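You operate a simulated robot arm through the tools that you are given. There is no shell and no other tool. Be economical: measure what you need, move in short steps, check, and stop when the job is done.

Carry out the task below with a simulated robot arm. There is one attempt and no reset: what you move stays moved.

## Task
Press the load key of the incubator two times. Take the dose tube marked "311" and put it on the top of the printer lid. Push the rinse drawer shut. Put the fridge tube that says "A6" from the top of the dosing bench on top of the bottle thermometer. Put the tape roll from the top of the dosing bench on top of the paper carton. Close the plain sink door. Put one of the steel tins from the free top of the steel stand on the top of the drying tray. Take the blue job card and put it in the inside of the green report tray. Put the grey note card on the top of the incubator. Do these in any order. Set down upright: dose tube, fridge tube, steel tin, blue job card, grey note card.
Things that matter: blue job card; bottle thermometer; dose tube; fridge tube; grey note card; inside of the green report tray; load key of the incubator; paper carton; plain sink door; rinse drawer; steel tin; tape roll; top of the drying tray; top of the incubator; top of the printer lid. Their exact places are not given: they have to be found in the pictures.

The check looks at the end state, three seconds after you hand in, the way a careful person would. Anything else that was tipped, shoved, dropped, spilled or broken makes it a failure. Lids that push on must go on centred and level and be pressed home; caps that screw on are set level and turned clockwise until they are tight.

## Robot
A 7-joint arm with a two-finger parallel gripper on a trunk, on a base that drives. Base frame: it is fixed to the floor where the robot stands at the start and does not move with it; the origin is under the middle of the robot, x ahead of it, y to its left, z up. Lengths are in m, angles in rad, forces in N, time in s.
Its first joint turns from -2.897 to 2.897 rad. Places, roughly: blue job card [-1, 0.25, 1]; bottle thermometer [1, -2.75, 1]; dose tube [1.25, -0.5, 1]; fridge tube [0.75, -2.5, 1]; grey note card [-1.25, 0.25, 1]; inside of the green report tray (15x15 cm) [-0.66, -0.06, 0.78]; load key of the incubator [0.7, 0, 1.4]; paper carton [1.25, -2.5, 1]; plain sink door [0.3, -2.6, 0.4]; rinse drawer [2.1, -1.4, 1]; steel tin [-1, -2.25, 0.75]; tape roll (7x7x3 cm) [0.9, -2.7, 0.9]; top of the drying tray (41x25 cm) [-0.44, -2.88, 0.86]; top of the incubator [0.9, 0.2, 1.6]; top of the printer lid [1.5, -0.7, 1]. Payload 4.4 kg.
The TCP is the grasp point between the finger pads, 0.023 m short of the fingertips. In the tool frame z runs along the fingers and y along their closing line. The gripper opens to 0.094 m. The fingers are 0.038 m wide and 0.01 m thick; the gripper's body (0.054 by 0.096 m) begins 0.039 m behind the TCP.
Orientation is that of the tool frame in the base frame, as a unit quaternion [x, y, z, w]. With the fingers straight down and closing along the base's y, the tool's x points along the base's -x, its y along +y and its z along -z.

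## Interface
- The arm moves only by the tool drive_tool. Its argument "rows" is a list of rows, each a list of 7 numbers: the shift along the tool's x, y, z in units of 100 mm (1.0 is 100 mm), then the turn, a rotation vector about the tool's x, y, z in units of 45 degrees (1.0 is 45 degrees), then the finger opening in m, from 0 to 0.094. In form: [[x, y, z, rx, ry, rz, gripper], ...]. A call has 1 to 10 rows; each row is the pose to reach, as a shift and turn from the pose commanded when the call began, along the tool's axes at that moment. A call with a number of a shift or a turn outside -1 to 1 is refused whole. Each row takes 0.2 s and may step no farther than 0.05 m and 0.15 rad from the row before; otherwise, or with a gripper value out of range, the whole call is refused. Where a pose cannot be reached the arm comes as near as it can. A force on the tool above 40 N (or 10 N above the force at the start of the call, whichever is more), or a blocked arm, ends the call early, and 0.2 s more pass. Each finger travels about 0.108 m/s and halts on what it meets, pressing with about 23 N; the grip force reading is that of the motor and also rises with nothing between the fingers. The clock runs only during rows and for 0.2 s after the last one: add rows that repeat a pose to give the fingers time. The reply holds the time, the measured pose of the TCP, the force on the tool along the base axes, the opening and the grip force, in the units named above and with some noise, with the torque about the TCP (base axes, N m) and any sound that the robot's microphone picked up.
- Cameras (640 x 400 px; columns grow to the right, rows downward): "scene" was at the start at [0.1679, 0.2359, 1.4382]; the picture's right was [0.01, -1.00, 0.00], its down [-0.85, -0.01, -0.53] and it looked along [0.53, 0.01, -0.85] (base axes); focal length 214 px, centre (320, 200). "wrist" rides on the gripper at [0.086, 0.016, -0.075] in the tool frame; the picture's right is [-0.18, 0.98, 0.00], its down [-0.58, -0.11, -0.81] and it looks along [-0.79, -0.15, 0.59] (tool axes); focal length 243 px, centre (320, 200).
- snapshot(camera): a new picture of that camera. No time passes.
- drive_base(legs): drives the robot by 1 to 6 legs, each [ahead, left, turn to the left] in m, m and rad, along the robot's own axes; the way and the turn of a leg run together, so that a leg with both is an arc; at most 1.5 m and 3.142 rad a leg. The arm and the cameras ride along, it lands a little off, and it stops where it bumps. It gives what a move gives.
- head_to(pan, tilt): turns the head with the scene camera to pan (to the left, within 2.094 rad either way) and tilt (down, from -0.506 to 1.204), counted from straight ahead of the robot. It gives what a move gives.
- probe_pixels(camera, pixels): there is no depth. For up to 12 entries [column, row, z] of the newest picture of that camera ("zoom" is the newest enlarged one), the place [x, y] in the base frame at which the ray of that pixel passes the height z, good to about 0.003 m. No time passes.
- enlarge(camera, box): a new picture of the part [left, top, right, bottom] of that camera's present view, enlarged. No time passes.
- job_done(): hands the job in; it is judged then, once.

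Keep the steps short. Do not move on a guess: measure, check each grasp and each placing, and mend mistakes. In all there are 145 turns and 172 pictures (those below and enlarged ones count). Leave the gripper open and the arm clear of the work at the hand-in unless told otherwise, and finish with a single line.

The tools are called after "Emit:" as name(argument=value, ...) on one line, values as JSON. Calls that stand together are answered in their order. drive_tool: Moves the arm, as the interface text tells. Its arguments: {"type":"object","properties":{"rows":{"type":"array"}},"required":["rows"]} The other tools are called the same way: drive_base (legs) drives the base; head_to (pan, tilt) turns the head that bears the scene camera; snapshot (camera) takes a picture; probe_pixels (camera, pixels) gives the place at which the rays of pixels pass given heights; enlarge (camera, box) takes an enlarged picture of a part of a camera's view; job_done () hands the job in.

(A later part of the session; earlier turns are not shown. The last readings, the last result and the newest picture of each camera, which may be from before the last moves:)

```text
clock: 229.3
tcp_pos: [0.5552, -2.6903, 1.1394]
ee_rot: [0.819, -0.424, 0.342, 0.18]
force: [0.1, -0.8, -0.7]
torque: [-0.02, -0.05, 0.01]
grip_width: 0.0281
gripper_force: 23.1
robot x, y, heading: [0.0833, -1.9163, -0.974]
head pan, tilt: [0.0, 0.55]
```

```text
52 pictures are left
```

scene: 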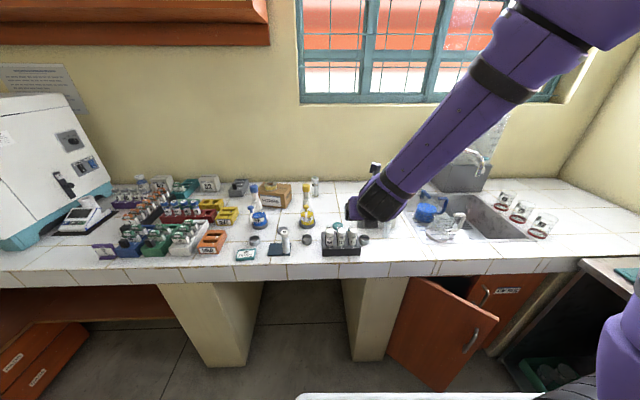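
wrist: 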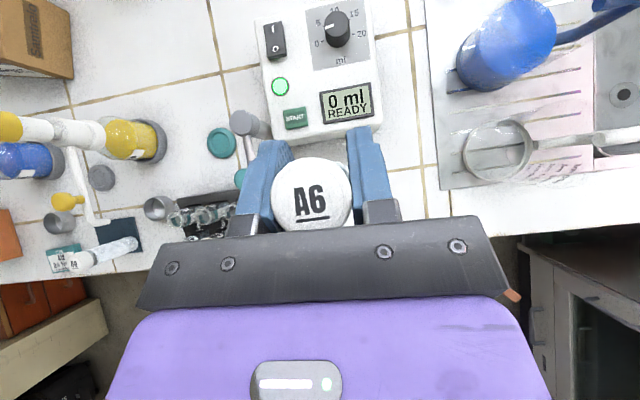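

A6 held. Raise 5 cm more and drive left/forward so that it comes near the thermometer.

Emit:
drive_tool(rows=[[0.18, 0, -0.18, 0, 0, 0, 0.02], [0.36, 0, -0.36, 0, 0, 0, 0.02], [0.42, 0, -0.42, 0, 0, 0, 0.02]])

Emit:
drive_base(legs=[[0, 0.3, 0], [0.23, 0, 0]])

Emit:
snapshot(camera="wrist")

Emit:
snapshot(camera="scene")

```text
clock: 230.1
tcp_pos: [0.5561, -2.687, 1.1973]
ee_rot: [0.819, -0.424, 0.343, 0.179]
force: [0.3, -0.2, 0.2]
torque: [-0.01, 0.02, 0.01]
grip_width: 0.0287
gripper_force: 23.0
robot x, y, heading: [0.0841, -1.9142, -0.971]
head pan, tilt: [0.0, 0.55]
```

```text
clock: 233.5
tcp_pos: [0.931, -2.7118, 1.1971]
ee_rot: [0.818, -0.426, 0.342, 0.181]
force: [-0.2, 0.2, -0.4]
torque: [0.01, 0.03, -0.03]
grip_width: 0.0286
gripper_force: 22.8
robot x, y, heading: [0.4614, -1.9349, -0.98]
head pan, tilt: [0.0, 0.55]
```

```text
51 pictures are left
```

wrist: 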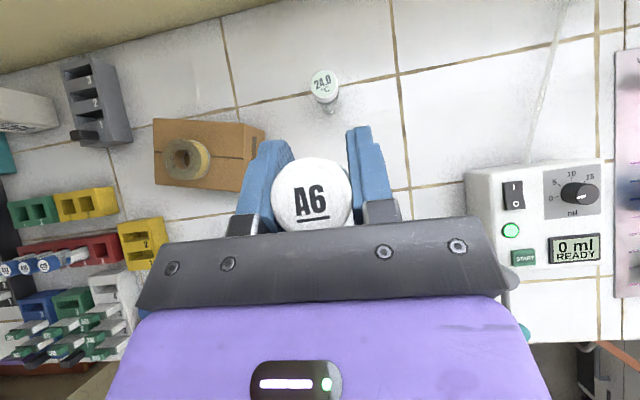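

```text
50 pictures are left
```

scene: 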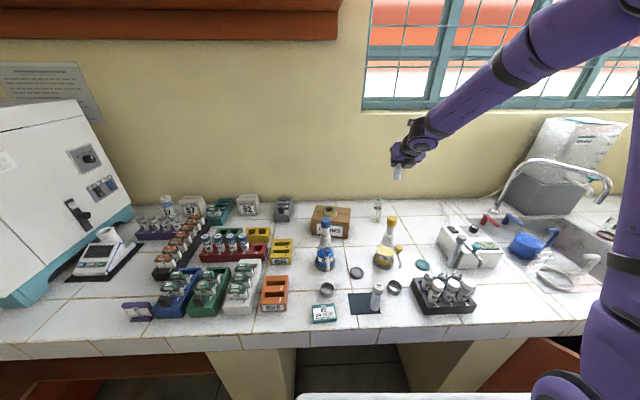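

Emit:
probe_pixels(camera="wrist", pixels=[[324, 82, 0.95], [324, 82, 0.965], [324, 82, 0.98]])

Emit:
enlarge(camera="scene", box=[330, 140, 450, 230])

Emit:
probe_pixels(camera="scene", pixels=[[377, 202, 0.95], [377, 202, 0.965], [377, 202, 0.98]])

```text
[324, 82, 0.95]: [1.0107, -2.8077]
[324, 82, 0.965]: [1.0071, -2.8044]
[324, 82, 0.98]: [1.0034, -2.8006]
```

```text
4.44 times, centred on (390, 185) of scene
```

zoom: 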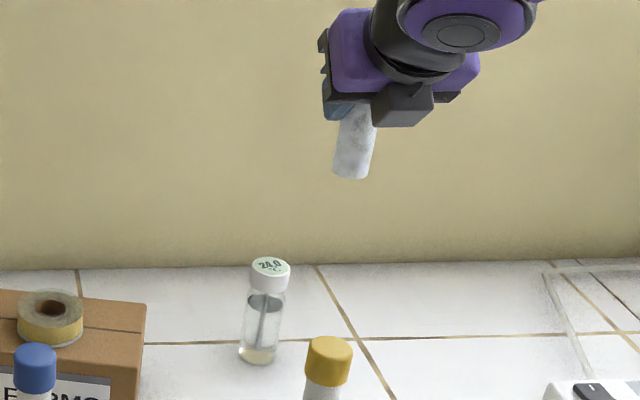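

```text
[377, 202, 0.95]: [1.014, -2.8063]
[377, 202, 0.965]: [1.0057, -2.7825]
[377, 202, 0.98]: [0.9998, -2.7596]
```

Emit:
probe_pixels(camera="zoom", pixels=[[270, 266, 0.95], [270, 266, 0.965], [270, 266, 0.98], [258, 355, 0.865], [353, 175, 1.14]])

```text
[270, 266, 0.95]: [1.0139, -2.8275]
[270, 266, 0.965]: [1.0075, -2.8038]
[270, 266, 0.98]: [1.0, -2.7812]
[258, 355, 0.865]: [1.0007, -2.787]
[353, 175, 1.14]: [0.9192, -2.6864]
```

Cap top centre confirmed at (1.007, −2.804, 0.965) by both views. Move over it and lower partway.

Emit:
drive_tool(rows=[[0.28, -0.03, 0.28, 0, 0, 0, 0.02], [0.56, -0.06, 0.57, 0, 0, 0, 0.02], [0.834, -0.097, 0.85, 0, 0, 0, 0.02]])

Emit:
drive_tool(rows=[[-0.2, 0, 0.2, 0, 0, 0, 0.02], [-0.4, 0, 0.4, 0, 0, 0, 0.02], [-0.6, 0, 0.59, 0, 0, 0, 0.02]])

Emit:
enlarge(camera="scene", box=[330, 140, 450, 230])

Emit:
snapshot(camera="wrist")

```text
clock: 234.3
tcp_pos: [1.0073, -2.8053, 1.1985]
ee_rot: [0.817, -0.427, 0.343, 0.181]
force: [0.0, 0.5, 1.0]
torque: [0.02, -0.01, 0.01]
grip_width: 0.0285
gripper_force: 22.9
robot x, y, heading: [0.4636, -1.938, -0.984]
head pan, tilt: [0.0, 0.55]
```

```text
clock: 235.1
tcp_pos: [1.006, -2.8037, 1.1132]
ee_rot: [0.818, -0.426, 0.342, 0.18]
force: [-0.8, -0.3, 0.3]
torque: [0.0, -0.04, 0.05]
grip_width: 0.0284
gripper_force: 23.6
robot x, y, heading: [0.466, -1.9355, -0.982]
head pan, tilt: [0.0, 0.55]
```

```text
4.44 times, centred on (390, 185) of scene
```

zoom: 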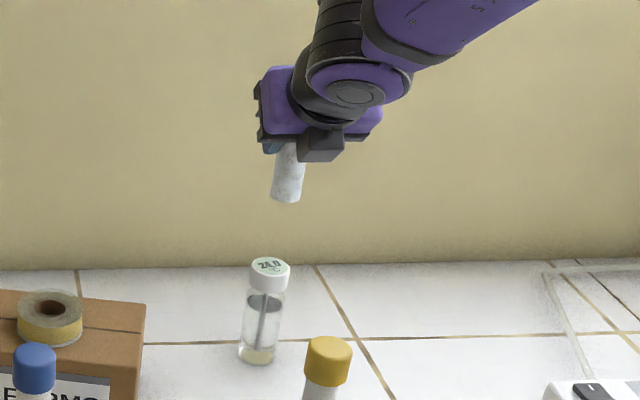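

```text
47 pictures are left
```

wrist: 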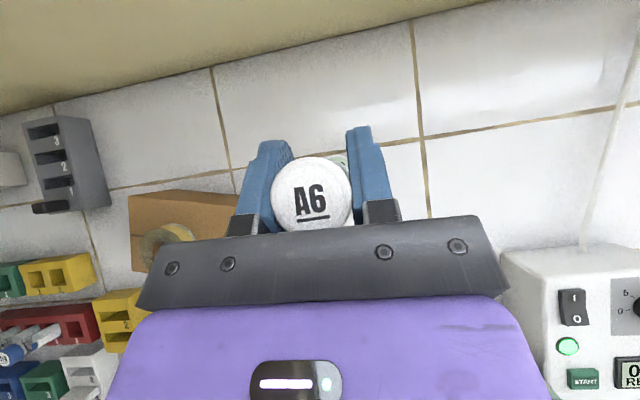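

Emit:
enlarge(camera="scene", box=[350, 160, 422, 205])

Emit:
probe_pixels(camera="scene", pixels=[[382.3, 184.5, 1.058], [382.3, 184.5, 1.05], [378.7, 199.9, 0.965]])

```text
8.89 times, centred on (386, 182) of scene
```

zoom: 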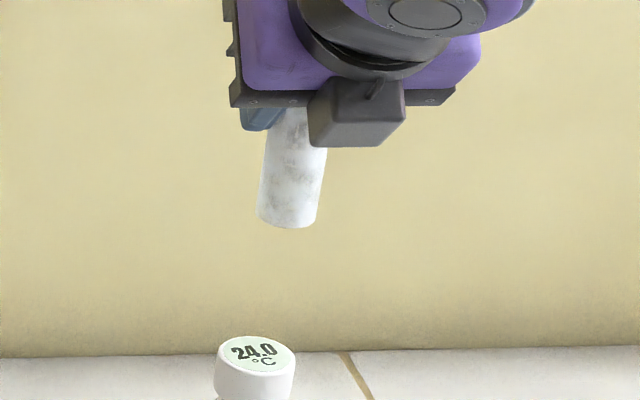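

```text
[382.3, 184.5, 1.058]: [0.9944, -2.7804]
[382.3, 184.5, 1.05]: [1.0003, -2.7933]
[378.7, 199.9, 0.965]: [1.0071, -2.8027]
```

Alignment within ~4 mm; shift 3 mm left, lower 7 cm, then creep to contact.

Emit:
drive_tool(rows=[[-0.17, -0.03, 0.17, 0, 0, 0, 0.02], [-0.34, -0.03, 0.34, 0, 0, 0, 0.02], [-0.48, -0.03, 0.48, 0, 0, 0, 0.02]])

Emit:
enlarge(camera="scene", box=[350, 170, 422, 215])

```text
clock: 235.9
tcp_pos: [1.0107, -2.805, 1.0464]
ee_rot: [0.818, -0.426, 0.342, 0.181]
force: [-0.3, -0.7, -0.6]
torque: [0.0, 0.02, -0.04]
grip_width: 0.0285
gripper_force: 22.7
robot x, y, heading: [0.4664, -1.9334, -0.978]
head pan, tilt: [0.0, 0.55]
```

```text
8.89 times, centred on (386, 192) of scene
```

zoom: 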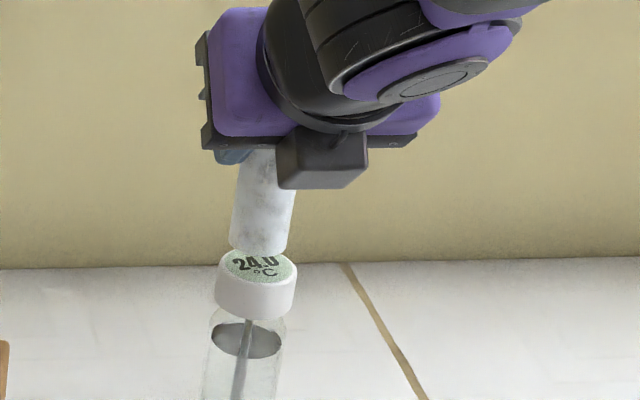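

Very well lined up, ~1.5 cm gap. Creep down.

Emit:
drive_tool(rows=[[-0.05, 0, 0.05, 0, 0, 0, 0.02], [-0.08, 0, 0.08, 0, 0, 0, 0.02], [-0.1, 0, 0.1, 0, 0, 0, 0.02], [-0.12, 0, 0.12, 0, 0, 0, 0.02], [-0.135, 0, 0.135, 0, 0, 0, 0.02]])

Emit:
enlarge(camera="scene", box=[350, 170, 422, 215])

```text
clock: 237.1
tcp_pos: [1.0109, -2.8038, 1.0282]
ee_rot: [0.816, -0.427, 0.344, 0.182]
force: [0.8, -0.7, 22.1]
torque: [0.07, -0.07, 0.0]
grip_width: 0.0287
gripper_force: 22.9
robot x, y, heading: [0.4618, -1.9358, -0.982]
head pan, tilt: [0.0, 0.55]
```

```text
8.89 times, centred on (386, 192) of scene
```

zoom: 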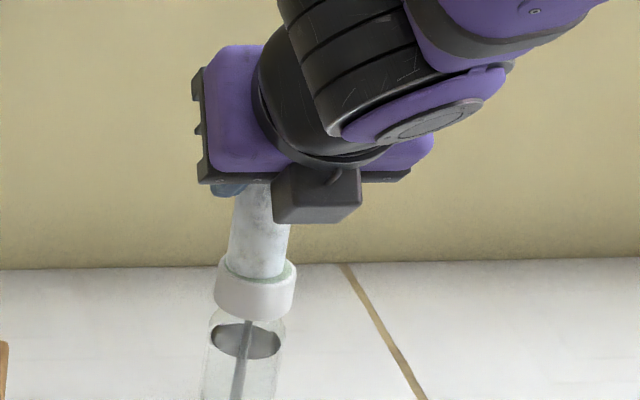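

Contact, tube centred on the cap. Ease, open, and retreat backward-up.

Emit:
drive_tool(rows=[[0.01, 0, -0.01, 0, 0, 0, 0.02], [0.01, 0, -0.01, 0, 0, 0, 0.035], [0.01, 0, -0.01, 0, 0, 0, 0.05], [0.01, 0, -0.01, 0, 0, 0, 0.06], [0.01, 0, -0.01, 0, 0, 0, 0.06]])

Emit:
drive_tool(rows=[[0, 0, -0.15, 0, 0, 0, 0.06], [0, 0, -0.35, 0, 0, 0, 0.06], [0, 0, -0.6, 0, 0, 0, 0.06], [0, 0, -1, 0, 0, 0, 0.06]])

Emit:
enlarge(camera="scene", box=[320, 140, 440, 215])

```text
clock: 238.3
tcp_pos: [1.0099, -2.8038, 1.0284]
ee_rot: [0.817, -0.426, 0.343, 0.181]
force: [0.1, 0.0, -0.4]
torque: [-0.03, -0.03, -0.01]
grip_width: 0.06
gripper_force: 0.1
robot x, y, heading: [0.4623, -1.9344, -0.979]
head pan, tilt: [0.0, 0.55]
```

```text
clock: 239.3
tcp_pos: [0.9697, -2.7443, 1.0973]
ee_rot: [0.818, -0.426, 0.342, 0.181]
force: [0.5, -0.4, -0.6]
torque: [-0.03, -0.02, 0.0]
grip_width: 0.06
gripper_force: 0.1
robot x, y, heading: [0.4637, -1.9333, -0.975]
head pan, tilt: [0.0, 0.55]
```

```text
5.33 times, centred on (380, 178) of scene
```

zoom: 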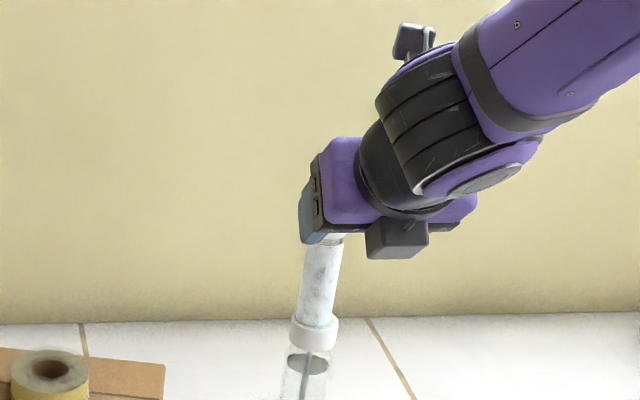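

A6 stands on the thermometer. Raise, back off and shift right to view the sink door.

Emit:
drive_tool(rows=[[0.3, 0, -0.3, 0, 0, 0, 0.06], [0.55, 0, -0.6, 0, 0, 0, 0.06], [0.8, 0, -0.9, 0, 0, 0, 0.06]])

Emit:
drive_base(legs=[[-0.45, 0, 0], [0, -0.45, 0]])

Emit:
head_to(pan=-0.25, tilt=0.75)

Emit:
snapshot(camera="scene")

Emit:
snapshot(camera="wrist")

```text
clock: 240.1
tcp_pos: [0.9651, -2.7377, 1.2175]
ee_rot: [0.817, -0.427, 0.341, 0.181]
force: [0.7, -0.3, -0.7]
torque: [-0.03, 0.0, 0.02]
grip_width: 0.0598
gripper_force: 0.0
robot x, y, heading: [0.4627, -1.9381, -0.979]
head pan, tilt: [0.0, 0.55]
```

```text
clock: 245.1
tcp_pos: [0.3488, -2.615, 1.2186]
ee_rot: [0.819, -0.424, 0.342, 0.179]
force: [-0.3, 0.3, -0.5]
torque: [0.01, 0.03, 0.0]
grip_width: 0.0599
gripper_force: 0.0
robot x, y, heading: [-0.1571, -1.8192, -0.977]
head pan, tilt: [0.0, 0.55]
```

```text
clock: 245.8
tcp_pos: [0.3493, -2.614, 1.2183]
ee_rot: [0.819, -0.424, 0.343, 0.18]
force: [0.9, -0.3, 0.7]
torque: [0.01, 0.0, 0.01]
grip_width: 0.0597
gripper_force: 0.0
robot x, y, heading: [-0.1582, -1.8161, -0.974]
head pan, tilt: [-0.25, 0.75]
```

```text
42 pictures are left
```

scene: 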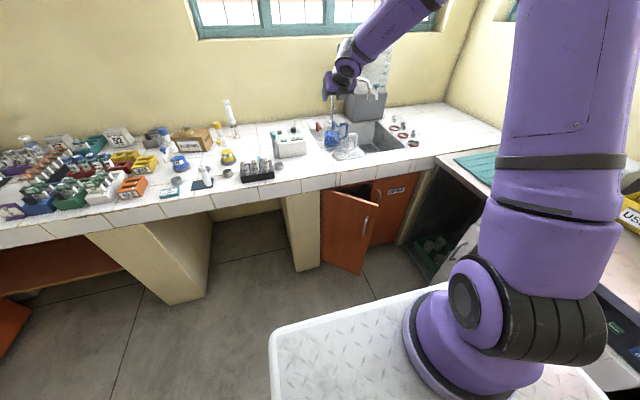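

```text
41 pictures are left
```

wrist: 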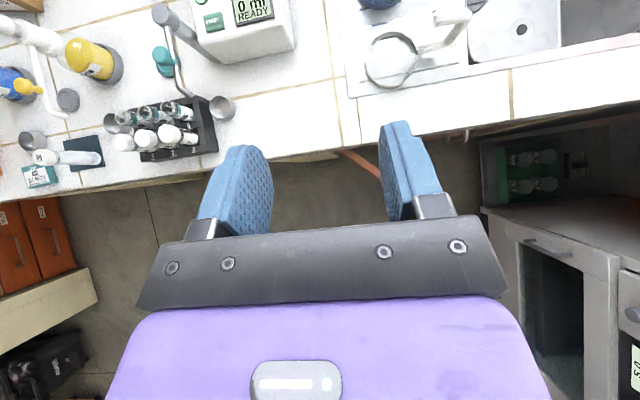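

Probe the door: free edge top/bottom and hinge.

Emit:
probe_pixels(camera="scene", pixels=[[380, 204, 0.7], [380, 204, 0.75], [380, 204, 0.8], [362, 274, 0.05], [362, 274, 0.15], [322, 188, 0.75], [322, 262, 0.1], [372, 190, 0.8], [371, 245, 0.1], [374, 218, 0.65]])

Emit:
probe_pixels(camera="wrist", pixels=[[340, 150, 0.7], [340, 150, 0.75], [340, 150, 0.8], [383, 178, 0.7], [383, 178, 0.75]])

```text
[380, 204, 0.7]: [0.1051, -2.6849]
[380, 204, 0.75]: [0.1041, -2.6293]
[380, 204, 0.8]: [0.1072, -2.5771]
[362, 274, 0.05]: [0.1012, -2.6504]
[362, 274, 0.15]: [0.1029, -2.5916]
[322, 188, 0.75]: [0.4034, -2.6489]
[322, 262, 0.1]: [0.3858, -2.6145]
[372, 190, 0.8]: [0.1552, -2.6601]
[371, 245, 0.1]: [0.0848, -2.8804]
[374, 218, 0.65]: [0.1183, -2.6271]
```

```text
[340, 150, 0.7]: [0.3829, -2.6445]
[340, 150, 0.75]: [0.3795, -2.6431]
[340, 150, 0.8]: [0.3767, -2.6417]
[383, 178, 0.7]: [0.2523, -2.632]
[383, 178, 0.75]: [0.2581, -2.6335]
```

Free edge at d≈−1.42, t≈2.21; hinge at t≈2.386. I level the tool, pull it back, shift right and lower to z≈0.70 in front of the door.

Emit:
drive_tool(rows=[[-0.1, 0, -0.1, 0, 0.15, 0, 0.03], [-0.2, 0, -0.2, 0, 0.3, 0, 0], [-0.3, 0, -0.3, 0, 0.45, 0, 0], [-0.4, 0, -0.4, 0, 0.6, 0, 0], [-0.5, 0, -0.5, 0, 0.75, 0, 0], [-0.6, 0, -0.6, 0, 0.9, 0, 0], [-0.7, 0, -0.7, 0, 1, 0, 0]])

Emit:
drive_tool(rows=[[0, 0.3, -0.3, 0, 0, 0, 0], [0, 0.6, -0.6, 0, 0, 0, 0], [0, 0.95, -0.9, 0, 0, 0, 0]])

Emit:
drive_tool(rows=[[-0.3, 0.3, 0, 0, 0, 0, 0], [-0.6, 0.6, 0, 0, 0, 0, 0], [-0.9, 0.9, 0, 0, 0, 0, 0]])

Emit:
drive_tool(rows=[[-0.33, 0, 0, 0, 0, 0, 0], [-0.67, 0, 0, 0, 0, 0, 0], [-1, 0, 0, 0, 0, 0, 0]])

Emit:
snapshot(camera="wrist")

```text
clock: 247.4
tcp_pos: [0.2924, -2.5326, 1.2171]
ee_rot: [0.625, -0.322, 0.631, 0.328]
force: [-0.5, -0.1, -0.4]
torque: [0.0, 0.0, 0.01]
grip_width: 0.0
gripper_force: 23.3
out of reach, approached as far as the arm can: row 1, 2
robot x, y, heading: [-0.1527, -1.8173, -0.973]
head pan, tilt: [-0.25, 0.75]
```

```text
clock: 248.2
tcp_pos: [0.1639, -2.5159, 1.2144]
ee_rot: [0.626, -0.322, 0.631, 0.328]
force: [0.9, -0.3, -1.2]
torque: [0.0, 0.0, -0.03]
grip_width: 0.0001
gripper_force: 23.2
robot x, y, heading: [-0.1528, -1.8161, -0.968]
head pan, tilt: [-0.25, 0.75]
```

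```text
clock: 249.0
tcp_pos: [0.0919, -2.5691, 1.1253]
ee_rot: [0.626, -0.321, 0.631, 0.327]
force: [0.7, 0.6, 0.3]
torque: [0.0, 0.02, -0.06]
grip_width: 0.0
gripper_force: 22.6
robot x, y, heading: [-0.1564, -1.8169, -0.971]
head pan, tilt: [-0.25, 0.75]
```

```text
clock: 249.8
tcp_pos: [0.0887, -2.5687, 1.0239]
ee_rot: [0.625, -0.323, 0.63, 0.328]
force: [-0.2, 0.3, -0.3]
torque: [0.04, 0.0, -0.02]
grip_width: 0.0001
gripper_force: 22.9
robot x, y, heading: [-0.1526, -1.8192, -0.97]
head pan, tilt: [-0.25, 0.75]
```

```text
40 pictures are left
```

wrist: 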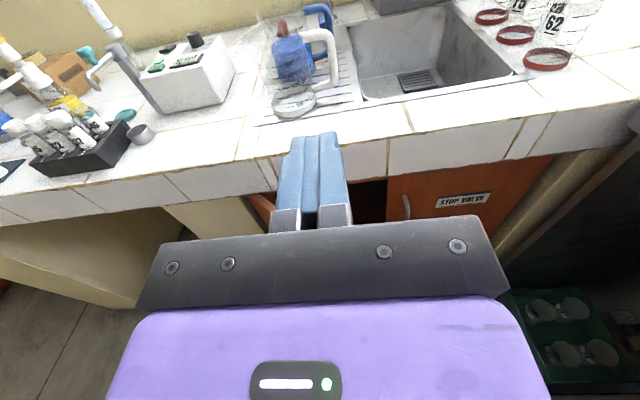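

Continue down to z≈0.70, a bit further back.

Emit:
drive_tool(rows=[[-0.33, 0, -0.1, 0, 0, 0, 0], [-0.67, 0, -0.2, 0, 0, 0, 0], [-1, 0, -0.3, 0, 0, 0, 0]])

Emit:
drive_tool(rows=[[-0.33, 0, 0, 0, 0, 0, 0], [-0.67, 0, 0, 0, 0, 0, 0], [-1, 0, 0, 0, 0, 0, 0]])

Emit:
drive_tool(rows=[[-0.33, 0, 0, 0, 0, 0, 0], [-0.67, 0, 0, 0, 0, 0, 0], [-1, 0, 0, 0, 0, 0, 0], [-1.0, 0, 0, 0, 0, 0, 0]])

Emit:
snapshot(camera="wrist")

```text
clock: 250.6
tcp_pos: [0.0715, -2.5439, 0.9268]
ee_rot: [0.626, -0.321, 0.631, 0.328]
force: [-0.7, -0.2, 0.1]
torque: [-0.01, -0.02, 0.03]
grip_width: 0.0
gripper_force: 22.5
robot x, y, heading: [-0.1531, -1.8157, -0.971]
head pan, tilt: [-0.25, 0.75]
```

```text
clock: 251.4
tcp_pos: [0.0714, -2.5468, 0.8285]
ee_rot: [0.625, -0.323, 0.63, 0.329]
force: [0.1, 0.4, 0.4]
torque: [0.04, -0.02, -0.01]
grip_width: 0.0002
gripper_force: 23.6
robot x, y, heading: [-0.1555, -1.8152, -0.969]
head pan, tilt: [-0.25, 0.75]
```

```text
clock: 252.4
tcp_pos: [0.0702, -2.5477, 0.7268]
ee_rot: [0.625, -0.323, 0.63, 0.328]
force: [0.5, -0.5, 0.1]
torque: [-0.03, -0.01, -0.01]
grip_width: 0.0
gripper_force: 22.9
robot x, y, heading: [-0.1563, -1.8146, -0.978]
head pan, tilt: [-0.25, 0.75]
```

```text
39 pictures are left
```

wrist: 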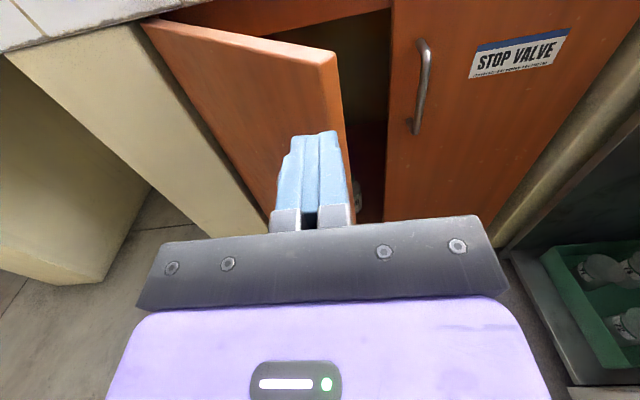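

In front of the door's free end, above the handle. Lower 2 cm, shift 1.5 cm left, then push forward.

Emit:
drive_tool(rows=[[-0.2, -0.15, 0.1, 0, 0, 0, 0], [-0.2, -0.15, 0.35, 0, 0, 0, 0], [-0.2, -0.15, 0.6, 0, 0, 0, 0], [-0.2, -0.15, 0.8, 0, 0, 0, 0], [-0.2, -0.15, 1.0, 0, 0, 0, 0]])

Emit:
drive_tool(rows=[[0, 0, 0.2, 0, 0, 0, 0], [0, 0, 0.4, 0, 0, 0, 0], [0, 0, 0.6, 0, 0, 0, 0], [0, 0, 0.8, 0, 0, 0, 0], [0, 0, 1.0, 0, 0, 0, 0]])

Emit:
snapshot(camera="wrist")

```text
clock: 253.6
tcp_pos: [0.1415, -2.6218, 0.7082]
ee_rot: [0.625, -0.323, 0.63, 0.328]
force: [1.0, 0.0, 0.5]
torque: [-0.01, -0.02, -0.04]
grip_width: 0.0
gripper_force: 22.6
robot x, y, heading: [-0.1597, -1.8191, -0.97]
head pan, tilt: [-0.25, 0.75]
```

```text
clock: 254.8
tcp_pos: [0.201, -2.7028, 0.7103]
ee_rot: [0.625, -0.323, 0.631, 0.328]
force: [-0.1, -0.1, -0.5]
torque: [-0.01, 0.02, -0.03]
grip_width: 0.0001
gripper_force: 23.6
robot x, y, heading: [-0.1559, -1.8167, -0.976]
head pan, tilt: [-0.25, 0.75]
```

```text
38 pictures are left
```

wrist: 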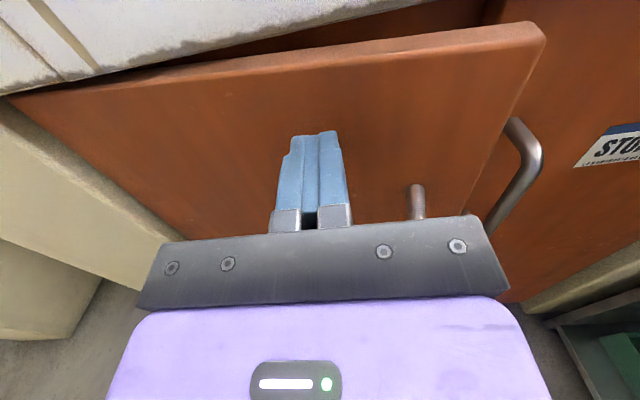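

Nearly shut. Push the rest gently until it stops.

Emit:
drive_tool(rows=[[0, 0, 0.1, 0, 0, 0, 0], [0, 0, 0.2, 0, 0, 0, 0], [0, 0, 0.28, 0, 0, 0, 0], [0, 0, 0.36, 0, 0, 0, 0], [0, 0, 0.44, 0, 0, 0, 0], [0, 0, 0.52, 0, 0, 0, 0]])

Emit:
snapshot(camera="wrist")

```text
clock: 256.2
tcp_pos: [0.2309, -2.7445, 0.7084]
ee_rot: [0.625, -0.323, 0.63, 0.328]
force: [0.6, -0.7, 0.2]
torque: [-0.02, 0.03, -0.02]
grip_width: 0.0001
gripper_force: 22.7
robot x, y, heading: [-0.1572, -1.8131, -0.972]
head pan, tilt: [-0.25, 0.75]
```

```text
37 pictures are left
```

wrist: 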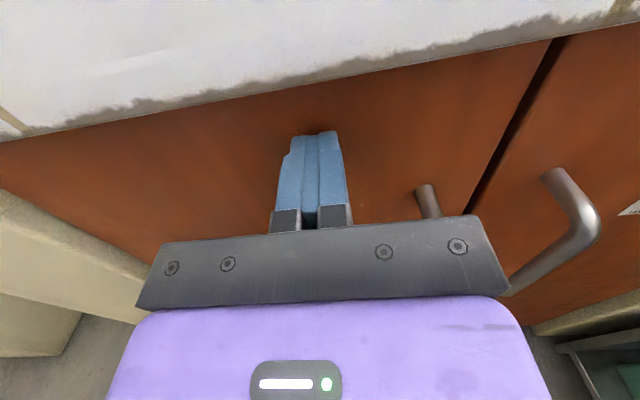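

Looks close to flush, still no resistance. A little more.

Emit:
drive_tool(rows=[[0, 0, 0.06, 0, 0, 0, 0], [0, 0, 0.12, 0, 0, 0, 0], [0, 0, 0.18, 0, 0, 0, 0], [0, 0, 0.24, 0, 0, 0, 0], [0, 0, 0.3, 0, 0, 0, 0]])

Emit:
enlarge(camera="wrist", box=[300, 0, 640, 212])

```text
clock: 256.6
tcp_pos: [0.2328, -2.7453, 0.7085]
ee_rot: [0.626, -0.323, 0.63, 0.327]
force: [-11.7, 16.7, 12.3]
torque: [0.13, 0.01, 0.1]
grip_width: 0.0
gripper_force: 23.4
robot x, y, heading: [-0.1542, -1.8148, -0.97]
head pan, tilt: [-0.25, 0.75]
stopped in row 2: the force on the tool passed its limit at 55 N (the readings are from after the stop); the commanded pose is now the measured one
```

```text
1.88 times, centred on (470, 106) of wrist
```

zoom: 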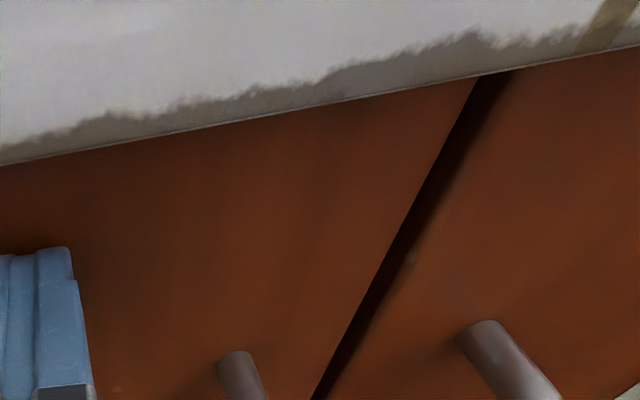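

The door is shut against its stop. Retract, raise, drive to open floor and turn to the third counter (drying tray, steel stand).

Emit:
drive_tool(rows=[[0, 0, -0.3, 0, 0, 0, 0], [0, 0, -0.6, 0, 0, 0, 0], [0, 0, -1, 0, 0, 0, 0]])

Emit:
drive_tool(rows=[[0.3, 0, -0.35, 0, 0, 0, 0], [0.6, 0, -0.65, 0, 0, 0, 0], [1, 0, -0.7, 0, 0, 0, 0]])

Emit:
drive_base(legs=[[-0.35, 0, 0], [0, 0.35, 0]])

Emit:
drive_tool(rows=[[0.33, 0, 0, 0, 0, 0, 0], [0.67, 0, 0, 0, 0, 0, 0], [1, 0, 0, 0, 0, 0, 0]])

Emit:
drive_tool(rows=[[0.33, 0, 0, 0, 0, 0, 0], [0.67, 0, 0, 0, 0, 0, 0], [1, 0, 0, 0, 0, 0, 0]])

Emit:
drive_tool(rows=[[0.33, 0, 0, 0, 0, 0, 0], [0.67, 0, 0, 0, 0, 0, 0], [1, 0, 0, 0, 0, 0, 0]])

Emit:
drive_tool(rows=[[0.33, 0, 0, 0, 0, 0, 0], [0.67, 0, 0, 0, 0, 0, 0], [1, 0, 0, 0, 0, 0, 0]])

Emit:
drive_base(legs=[[0, 0, -1.56]])

Emit:
head_to(pan=0.1, tilt=0.45)

Emit:
snapshot(camera="scene")

```text
clock: 257.4
tcp_pos: [0.1748, -2.6636, 0.7078]
ee_rot: [0.626, -0.321, 0.631, 0.327]
force: [0.7, 0.2, -0.9]
torque: [0.01, -0.02, -0.02]
grip_width: 0.0
gripper_force: 23.3
robot x, y, heading: [-0.1581, -1.8143, -0.975]
head pan, tilt: [-0.25, 0.75]
```

```text
clock: 258.2
tcp_pos: [0.1335, -2.6048, 0.805]
ee_rot: [0.626, -0.323, 0.63, 0.328]
force: [0.1, -0.4, 0.8]
torque: [0.0, -0.03, 0.0]
grip_width: 0.0
gripper_force: 22.7
robot x, y, heading: [-0.1595, -1.8154, -0.973]
head pan, tilt: [-0.25, 0.75]
```

```text
clock: 262.4
tcp_pos: [0.2285, -2.1143, 0.8054]
ee_rot: [0.626, -0.323, 0.629, 0.328]
force: [0.6, 0.1, 0.4]
torque: [0.0, -0.02, -0.01]
grip_width: 0.0
gripper_force: 22.9
robot x, y, heading: [-0.0581, -1.3266, -0.971]
head pan, tilt: [-0.25, 0.75]
```

```text
clock: 263.2
tcp_pos: [0.2267, -2.1146, 0.9046]
ee_rot: [0.626, -0.323, 0.629, 0.329]
force: [0.1, -0.3, -0.4]
torque: [-0.02, 0.02, -0.01]
grip_width: 0.0
gripper_force: 23.1
robot x, y, heading: [-0.0598, -1.3258, -0.971]
head pan, tilt: [-0.25, 0.75]
```

```text
clock: 264.0
tcp_pos: [0.2271, -2.1129, 1.004]
ee_rot: [0.626, -0.323, 0.63, 0.328]
force: [-0.9, 0.1, -0.1]
torque: [0.03, 0.01, -0.05]
grip_width: 0.0
gripper_force: 23.1
robot x, y, heading: [-0.0583, -1.3232, -0.976]
head pan, tilt: [-0.25, 0.75]
```

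```text
clock: 264.8
tcp_pos: [0.2278, -2.113, 1.1056]
ee_rot: [0.626, -0.323, 0.629, 0.328]
force: [0.2, -1.1, 0.1]
torque: [-0.02, 0.03, 0.0]
grip_width: 0.0001
gripper_force: 22.8
robot x, y, heading: [-0.0597, -1.3251, -0.974]
head pan, tilt: [-0.25, 0.75]
```

```text
clock: 265.6
tcp_pos: [0.2283, -2.1108, 1.2038]
ee_rot: [0.626, -0.323, 0.629, 0.327]
force: [0.2, -0.3, -0.5]
torque: [-0.02, -0.02, 0.01]
grip_width: 0.0
gripper_force: 23.0
robot x, y, heading: [-0.0582, -1.3235, -0.973]
head pan, tilt: [-0.25, 0.75]
```

```text
clock: 269.8
tcp_pos: [-0.8293, -1.6461, 1.2034]
ee_rot: [0.228, -0.666, 0.228, 0.672]
force: [0.1, 0.1, 0.1]
torque: [0.01, 0.01, 0.01]
grip_width: 0.0001
gripper_force: 22.8
robot x, y, heading: [-0.0587, -1.3254, -2.503]
head pan, tilt: [-0.25, 0.75]
```

```text
clock: 270.6
tcp_pos: [-0.8312, -1.646, 1.2039]
ee_rot: [0.227, -0.666, 0.226, 0.673]
force: [-0.3, 0.7, 0.1]
torque: [-0.02, 0.0, 0.04]
grip_width: 0.0
gripper_force: 22.7
robot x, y, heading: [-0.0631, -1.3298, -2.505]
head pan, tilt: [0.099, 0.45]
```

```text
35 pictures are left
```

scene: 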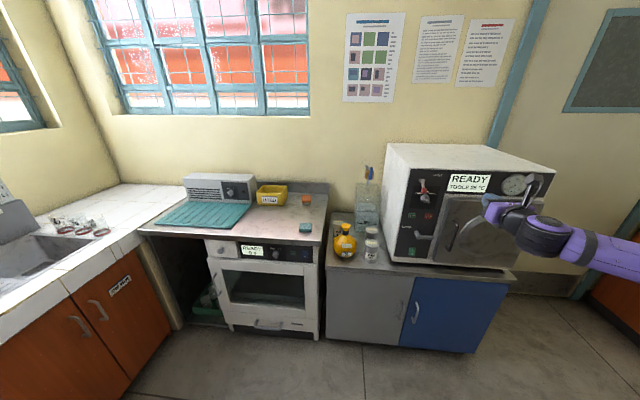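

The sink door is shut. The tins are at scene (371,245); the teal drying tray at (205,214). Enlarge the tins.

Emit:
enlarge(camera="scene", box=[320, 190, 416, 280])

Emit:
probe_pixels(camera="scene", pixels=[[371, 262, 0.75], [371, 232, 0.83], [371, 245, 0.8], [345, 258, 0.75], [330, 265, 0.75], [500, 275, 0.75], [205, 215, 0.86], [160, 225, 0.86], [235, 225, 0.86], [250, 203, 0.86], [190, 202, 0.86], [300, 245, 0.85]])

```text
4.44 times, centred on (368, 235) of scene
```

zoom: 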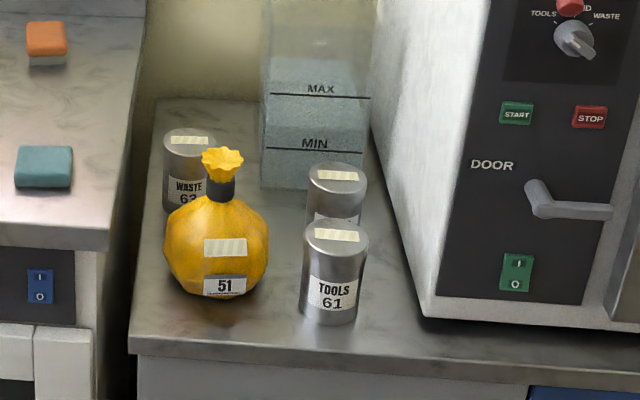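

```text
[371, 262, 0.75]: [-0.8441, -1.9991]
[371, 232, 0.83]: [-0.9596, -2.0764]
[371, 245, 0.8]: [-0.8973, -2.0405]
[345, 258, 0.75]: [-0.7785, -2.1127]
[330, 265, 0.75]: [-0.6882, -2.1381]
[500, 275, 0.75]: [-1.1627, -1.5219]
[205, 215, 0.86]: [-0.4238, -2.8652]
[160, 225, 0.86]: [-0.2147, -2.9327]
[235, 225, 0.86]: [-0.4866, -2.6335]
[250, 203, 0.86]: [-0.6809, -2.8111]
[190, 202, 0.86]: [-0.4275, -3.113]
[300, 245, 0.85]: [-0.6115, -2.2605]
```

I'll take TOOLS 61. Pitch the tool down 45°, shift it left away from the autoclave front, then drive 0.17 m forward.

Emit:
drive_tool(rows=[[0, 0, -0.1, 0, -0.15, 0, 0.04], [0, 0, -0.2, 0, -0.3, 0, 0.08], [0, 0, -0.3, 0, -0.45, 0, 0.09], [0, 0, -0.4, 0, -0.6, 0, 0.09], [0, 0, -0.5, 0, -0.75, 0, 0.09], [0, 0, -0.6, 0, -0.9, 0, 0.09], [0, 0, -0.7, 0, -1, 0, 0.09]])

Emit:
drive_tool(rows=[[0, -0.33, 0, 0, 0, 0, 0.09], [0, -0.67, 0, 0, 0, 0, 0.09], [0, -1, 0, 0, 0, 0, 0.09]])

Emit:
drive_tool(rows=[[0, -0.33, 0, 0, 0, 0, 0.09], [0, -0.67, 0, 0, 0, 0, 0.09], [0, -1, 0, 0, 0, 0, 0.09]])

Emit:
drive_tool(rows=[[0, -0.35, 0, 0, 0, 0, 0.09], [0, -0.7, 0, 0, 0, 0, 0.09]])

Emit:
drive_base(legs=[[0.17, 0, 0]])

Emit:
snapshot(camera="wrist")

Emit:
snapshot(camera="scene")

```text
clock: 272.2
tcp_pos: [-0.7747, -1.6022, 1.2027]
ee_rot: [-0.297, 0.873, -0.123, -0.366]
force: [-0.4, 0.7, -0.3]
torque: [-0.02, -0.01, 0.04]
grip_width: 0.0898
gripper_force: 0.0
robot x, y, heading: [-0.0629, -1.3264, -2.499]
head pan, tilt: [0.099, 0.45]
```

```text
clock: 273.0
tcp_pos: [-0.7126, -1.6794, 1.2036]
ee_rot: [-0.297, 0.874, -0.123, -0.366]
force: [-0.6, 0.4, -0.1]
torque: [-0.04, -0.02, 0.03]
grip_width: 0.0898
gripper_force: 0.1
robot x, y, heading: [-0.0595, -1.3271, -2.504]
head pan, tilt: [0.099, 0.45]
```

```text
clock: 273.8
tcp_pos: [-0.6533, -1.7597, 1.2045]
ee_rot: [-0.297, 0.873, -0.123, -0.367]
force: [0.0, 0.4, -0.4]
torque: [-0.01, -0.01, 0.02]
grip_width: 0.0901
gripper_force: 0.1
robot x, y, heading: [-0.0568, -1.3274, -2.506]
head pan, tilt: [0.099, 0.45]
```

```text
clock: 274.4
tcp_pos: [-0.6109, -1.8172, 1.2054]
ee_rot: [-0.297, 0.874, -0.122, -0.366]
force: [0.2, 0.3, 0.4]
torque: [-0.04, -0.01, -0.02]
grip_width: 0.0898
gripper_force: 0.0
robot x, y, heading: [-0.0585, -1.3227, -2.504]
head pan, tilt: [0.099, 0.45]
```

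```text
clock: 275.9
tcp_pos: [-0.7504, -1.92, 1.2033]
ee_rot: [-0.296, 0.874, -0.122, -0.366]
force: [0.4, -0.1, 0.8]
torque: [-0.01, 0.0, -0.01]
grip_width: 0.0899
gripper_force: 0.0
robot x, y, heading: [-0.1945, -1.4314, -2.506]
head pan, tilt: [0.099, 0.45]
```

```text
33 pictures are left
```

wrist: 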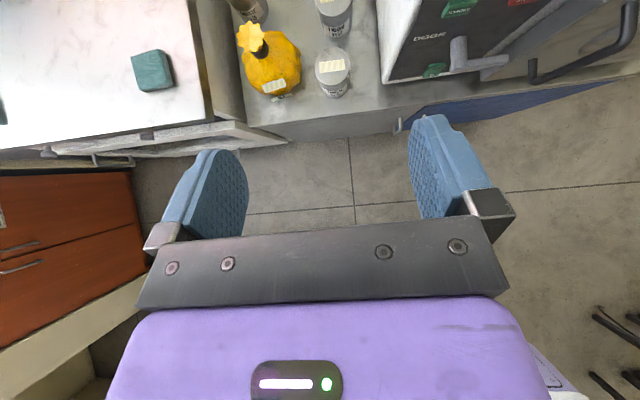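

```text
32 pictures are left
```

scene: 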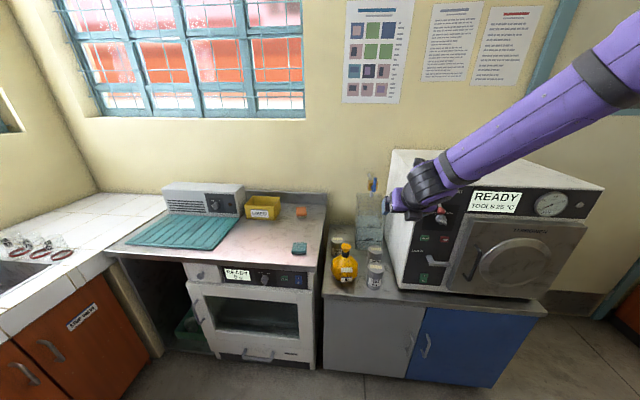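

Emit:
probe_pixels(camera="wrist", pixels=[[332, 63, 0.82], [332, 63, 0.85], [332, 63, 0.88], [335, 90, 0.76]])

Emit:
probe_pixels(camera="scene", pixels=[[376, 266, 0.82], [376, 266, 0.85], [376, 266, 0.88], [375, 283, 0.76], [190, 230, 0.86], [127, 243, 0.86], [212, 250, 0.86], [244, 213, 0.86]])

```text
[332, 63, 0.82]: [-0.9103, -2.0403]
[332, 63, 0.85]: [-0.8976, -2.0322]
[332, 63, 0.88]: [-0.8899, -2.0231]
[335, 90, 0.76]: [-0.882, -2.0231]
```

```text
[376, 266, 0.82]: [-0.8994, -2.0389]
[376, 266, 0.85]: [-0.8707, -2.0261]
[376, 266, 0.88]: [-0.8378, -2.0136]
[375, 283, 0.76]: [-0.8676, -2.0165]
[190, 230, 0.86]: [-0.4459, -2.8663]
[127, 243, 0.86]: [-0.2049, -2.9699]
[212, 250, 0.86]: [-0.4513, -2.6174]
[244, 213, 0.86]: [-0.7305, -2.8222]
```

Tin top centre ≈(−0.915, −2.046, 0.80). Approach along the tool axis, 30 cm, opening 0.08, then check.

Emit:
drive_tool(rows=[[-0.04, 0, 0.33, 0, 0, 0, 0.08], [-0.08, 0, 0.67, 0, 0, 0, 0.08], [-0.11, 0, 1, 0, 0, 0, 0.08]])

Emit:
drive_tool(rows=[[-0.04, 0, 0.33, 0, 0, 0, 0.08], [-0.08, 0, 0.67, 0, 0, 0, 0.08], [-0.11, 0, 1, 0, 0, 0, 0.08]])

Emit:
drive_tool(rows=[[-0.04, 0, 0.33, 0, 0, 0, 0.08], [-0.08, 0, 0.67, 0, 0, 0, 0.08], [-0.11, 0, 1, 0, 0, 0, 0.08]])

Emit:
snapshot(camera="wrist")

```text
clock: 276.6
tcp_pos: [-0.7999, -1.9562, 1.1268]
ee_rot: [-0.297, 0.873, -0.122, -0.367]
force: [0.0, 0.4, 1.4]
torque: [0.0, 0.02, 0.02]
grip_width: 0.0801
gripper_force: 0.1
robot x, y, heading: [-0.1984, -1.4296, -2.506]
head pan, tilt: [0.099, 0.45]
```

```text
clock: 277.4
tcp_pos: [-0.8491, -1.9958, 1.0484]
ee_rot: [-0.296, 0.873, -0.123, -0.367]
force: [-0.7, 0.9, 0.5]
torque: [0.05, -0.01, -0.01]
grip_width: 0.08
gripper_force: 0.0
robot x, y, heading: [-0.1967, -1.4295, -2.508]
head pan, tilt: [0.099, 0.45]
```

```text
clock: 278.2
tcp_pos: [-0.903, -2.0324, 0.9708]
ee_rot: [-0.297, 0.873, -0.122, -0.366]
force: [0.3, -0.4, -0.2]
torque: [0.01, -0.04, 0.02]
grip_width: 0.08
gripper_force: 0.1
robot x, y, heading: [-0.1953, -1.4294, -2.504]
head pan, tilt: [0.099, 0.45]
```

```text
31 pictures are left
```

wrist: 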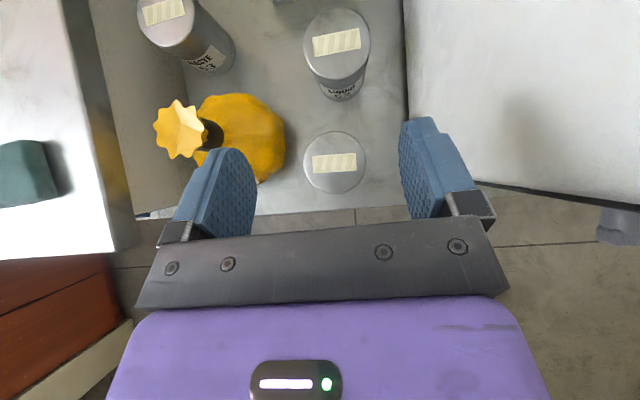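

Emit:
probe_pixels(camera="wrist", pixels=[[334, 162, 0.8], [334, 162, 0.82], [303, 162, 0.8], [366, 162, 0.8], [285, 145, 0.8], [404, 165, 0.76]])

```text
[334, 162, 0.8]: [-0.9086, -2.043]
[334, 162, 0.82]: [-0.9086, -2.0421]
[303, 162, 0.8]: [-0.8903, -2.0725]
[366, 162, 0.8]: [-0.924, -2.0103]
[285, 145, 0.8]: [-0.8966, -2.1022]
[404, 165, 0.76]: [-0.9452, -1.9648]
```

Tin ⌀ ≈7 cm at (−0.9086,−2.0425); bottle 2 cm to its left. Descend with 0.086 opening, slightly right of centre.

Emit:
drive_tool(rows=[[-0.2, 0, 0.22, 0, 0, 0, 0.086], [-0.4, -0.01, 0.44, 0, 0, 0, 0.086], [-0.58, -0.016, 0.65, 0, 0, 0, 0.086]])

Emit:
drive_tool(rows=[[-0.15, 0, 0.17, 0, 0, 0, 0.086], [-0.3, 0, 0.34, 0, 0, 0, 0.086], [-0.45, 0, 0.5, 0, 0, 0, 0.086], [-0.58, 0, 0.65, 0, 0, 0, 0.086]])

Emit:
snapshot(camera="wrist")

```text
clock: 279.1
tcp_pos: [-0.9066, -2.0382, 0.8831]
ee_rot: [-0.297, 0.873, -0.123, -0.366]
force: [0.0, 0.1, 0.8]
torque: [0.03, -0.01, 0.0]
grip_width: 0.0862
gripper_force: 0.0
robot x, y, heading: [-0.1963, -1.4271, -2.509]
head pan, tilt: [0.099, 0.45]
```

```text
clock: 280.1
tcp_pos: [-0.9103, -2.0418, 0.7953]
ee_rot: [-0.297, 0.873, -0.123, -0.366]
force: [0.9, -0.1, 1.1]
torque: [0.01, 0.02, 0.0]
grip_width: 0.086
gripper_force: 0.1
robot x, y, heading: [-0.1931, -1.4301, -2.507]
head pan, tilt: [0.099, 0.45]
```

```text
30 pictures are left
```

wrist: 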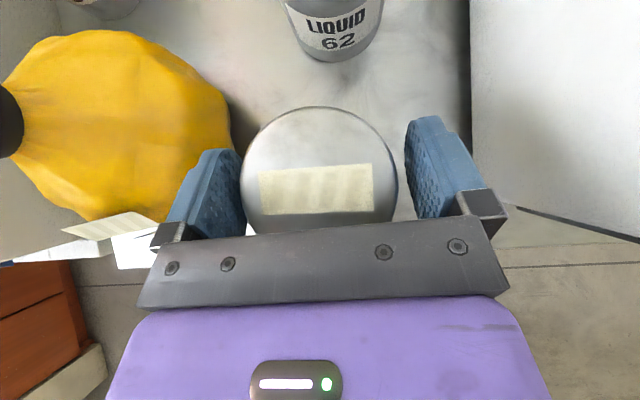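

Fingers straddle the tin without touching the bottle. Close and lift.

Emit:
drive_tool(rows=[[0, 0, 0, 0, 0, 0, 0.07], [0, 0, 0, 0, 0, 0, 0.05], [0, 0, 0, 0, 0, 0, 0.05], [0, 0, 0, 0, 0, 0, 0.05]])

Emit:
drive_tool(rows=[[0.18, 0, -0.18, 0, 0, 0, 0.05], [0.36, 0, -0.36, 0, 0, 0, 0.05], [0.54, 0, -0.53, 0, 0, 0, 0.05], [0.71, 0, -0.7, 0, 0, 0, 0.05]])

Emit:
drive_tool(rows=[[0.25, 0, -0.25, 0, 0, 0, 0.05], [0.5, 0, -0.5, 0, 0, 0, 0.05], [0.71, 0, -0.7, 0, 0, 0, 0.05]])

Emit:
drive_tool(rows=[[0.25, 0, -0.25, 0, 0, 0, 0.05], [0.5, 0, -0.5, 0, 0, 0, 0.05], [0.71, 0, -0.7, 0, 0, 0, 0.05]])

Emit:
snapshot(camera="scene")

```text
clock: 281.1
tcp_pos: [-0.9096, -2.0409, 0.7973]
ee_rot: [-0.297, 0.874, -0.122, -0.366]
force: [0.8, -1.5, 1.8]
torque: [-0.22, -0.01, 0.0]
grip_width: 0.0694
gripper_force: 23.0
robot x, y, heading: [-0.1991, -1.4254, -2.501]
head pan, tilt: [0.099, 0.45]
```

```text
clock: 282.1
tcp_pos: [-0.9107, -2.0432, 0.8942]
ee_rot: [-0.296, 0.874, -0.122, -0.367]
force: [-0.2, 0.4, -2.7]
torque: [-0.01, 0.0, -0.01]
grip_width: 0.0695
gripper_force: 23.4
robot x, y, heading: [-0.1975, -1.4271, -2.503]
head pan, tilt: [0.099, 0.45]
```

```text
clock: 282.9
tcp_pos: [-0.9099, -2.0429, 0.9933]
ee_rot: [-0.297, 0.874, -0.122, -0.365]
force: [-1.2, -0.5, -3.1]
torque: [-0.01, 0.03, 0.04]
grip_width: 0.0695
gripper_force: 23.3
robot x, y, heading: [-0.1965, -1.4252, -2.502]
head pan, tilt: [0.099, 0.45]
```

```text
clock: 283.6
tcp_pos: [-0.9094, -2.0437, 1.0928]
ee_rot: [-0.297, 0.874, -0.122, -0.366]
force: [0.3, 0.4, -3.8]
torque: [-0.02, 0.01, 0.03]
grip_width: 0.0693
gripper_force: 22.5
robot x, y, heading: [-0.1957, -1.4264, -2.507]
head pan, tilt: [0.099, 0.45]
```

```text
29 pictures are left
```

scene: 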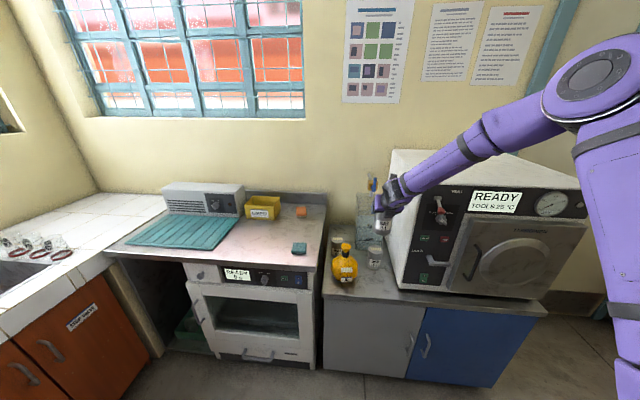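

Tin held, upright. Drive left 0.8 m and 0.09 m forward to bring it over the drying tray.

Emit:
drive_base(legs=[[0, 0.8, 0], [0.09, 0, 0]])

Emit:
head_to(pan=0.1, tilt=0.6)

Emit:
snapshot(camera="scene")

Emit:
probe_pixels(camera="scene", pixels=[[320, 280, 0.86], [320, 240, 0.86], [320, 200, 0.86], [420, 280, 0.86], [420, 240, 0.86], [420, 200, 0.86], [240, 280, 0.86], [240, 240, 0.86]])

```text
clock: 288.6
tcp_pos: [-0.4948, -2.7429, 1.0941]
ee_rot: [-0.3, 0.873, -0.124, -0.365]
force: [0.4, -0.5, -2.7]
torque: [-0.02, -0.03, 0.0]
grip_width: 0.0695
gripper_force: 22.6
robot x, y, heading: [0.2136, -2.1225, -2.491]
head pan, tilt: [0.099, 0.45]
```

```text
clock: 289.3
tcp_pos: [-0.495, -2.7433, 1.0937]
ee_rot: [-0.299, 0.872, -0.123, -0.366]
force: [-0.6, -0.6, -2.6]
torque: [0.05, 0.0, 0.03]
grip_width: 0.0692
gripper_force: 22.9
robot x, y, heading: [0.2104, -2.1219, -2.496]
head pan, tilt: [0.099, 0.6]
```

```text
28 pictures are left
```

scene: 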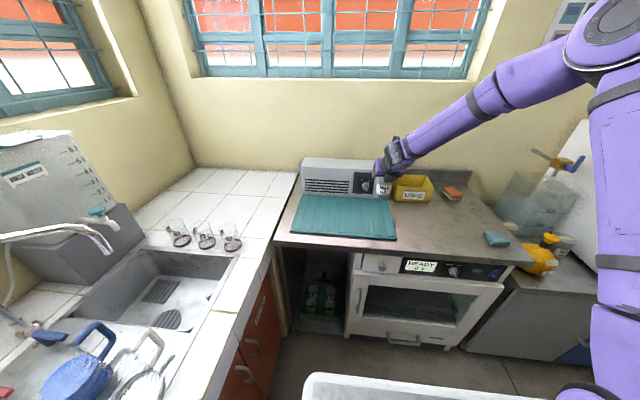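

```text
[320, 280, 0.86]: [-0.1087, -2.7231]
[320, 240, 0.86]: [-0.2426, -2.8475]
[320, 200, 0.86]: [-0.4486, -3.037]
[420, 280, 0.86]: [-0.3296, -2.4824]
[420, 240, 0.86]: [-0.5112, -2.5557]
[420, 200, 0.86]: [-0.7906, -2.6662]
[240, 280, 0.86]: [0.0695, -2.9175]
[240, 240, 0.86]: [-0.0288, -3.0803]
```

Target on the tray: (−0.48, −2.82). Move there and lower to about 2 cm above.

Emit:
drive_tool(rows=[[-0.03, -0.23, 0.2, 0, 0, 0, 0.05], [-0.07, -0.47, 0.4, 0, 0, 0, 0.05], [-0.1, -0.7, 0.6, 0, 0, 0, 0.05]])

Emit:
drive_tool(rows=[[-0.26, 0, 0.25, 0, 0, 0, 0.05], [-0.52, 0, 0.5, 0, 0, 0, 0.05], [-0.73, 0, 0.71, 0, 0, 0, 0.05]])

Emit:
enlarge(camera="scene", box=[270, 140, 430, 260])

```text
clock: 290.1
tcp_pos: [-0.4805, -2.8207, 1.0458]
ee_rot: [-0.3, 0.871, -0.124, -0.367]
force: [-1.1, 0.9, -2.0]
torque: [-0.01, -0.01, 0.03]
grip_width: 0.0694
gripper_force: 23.2
robot x, y, heading: [0.2101, -2.1265, -2.495]
head pan, tilt: [0.099, 0.6]
```

```text
clock: 291.0
tcp_pos: [-0.4799, -2.825, 0.9527]
ee_rot: [-0.299, 0.87, -0.127, -0.372]
force: [-0.3, -1.5, 6.4]
torque: [-0.24, -0.2, -0.01]
grip_width: 0.0697
gripper_force: 23.2
robot x, y, heading: [0.2101, -2.1244, -2.498]
head pan, tilt: [0.099, 0.6]
stopped in row 3: the force on the tool passed its limit at 61 N (the readings are from after the stop); the commanded pose is now the measured one
```

```text
3.33 times, centred on (350, 200) of scene
```

zoom: 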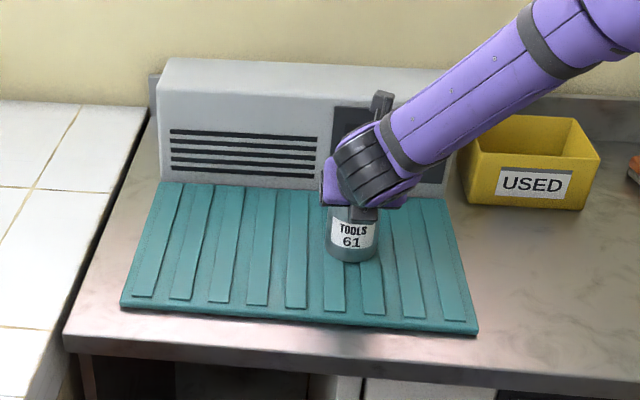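

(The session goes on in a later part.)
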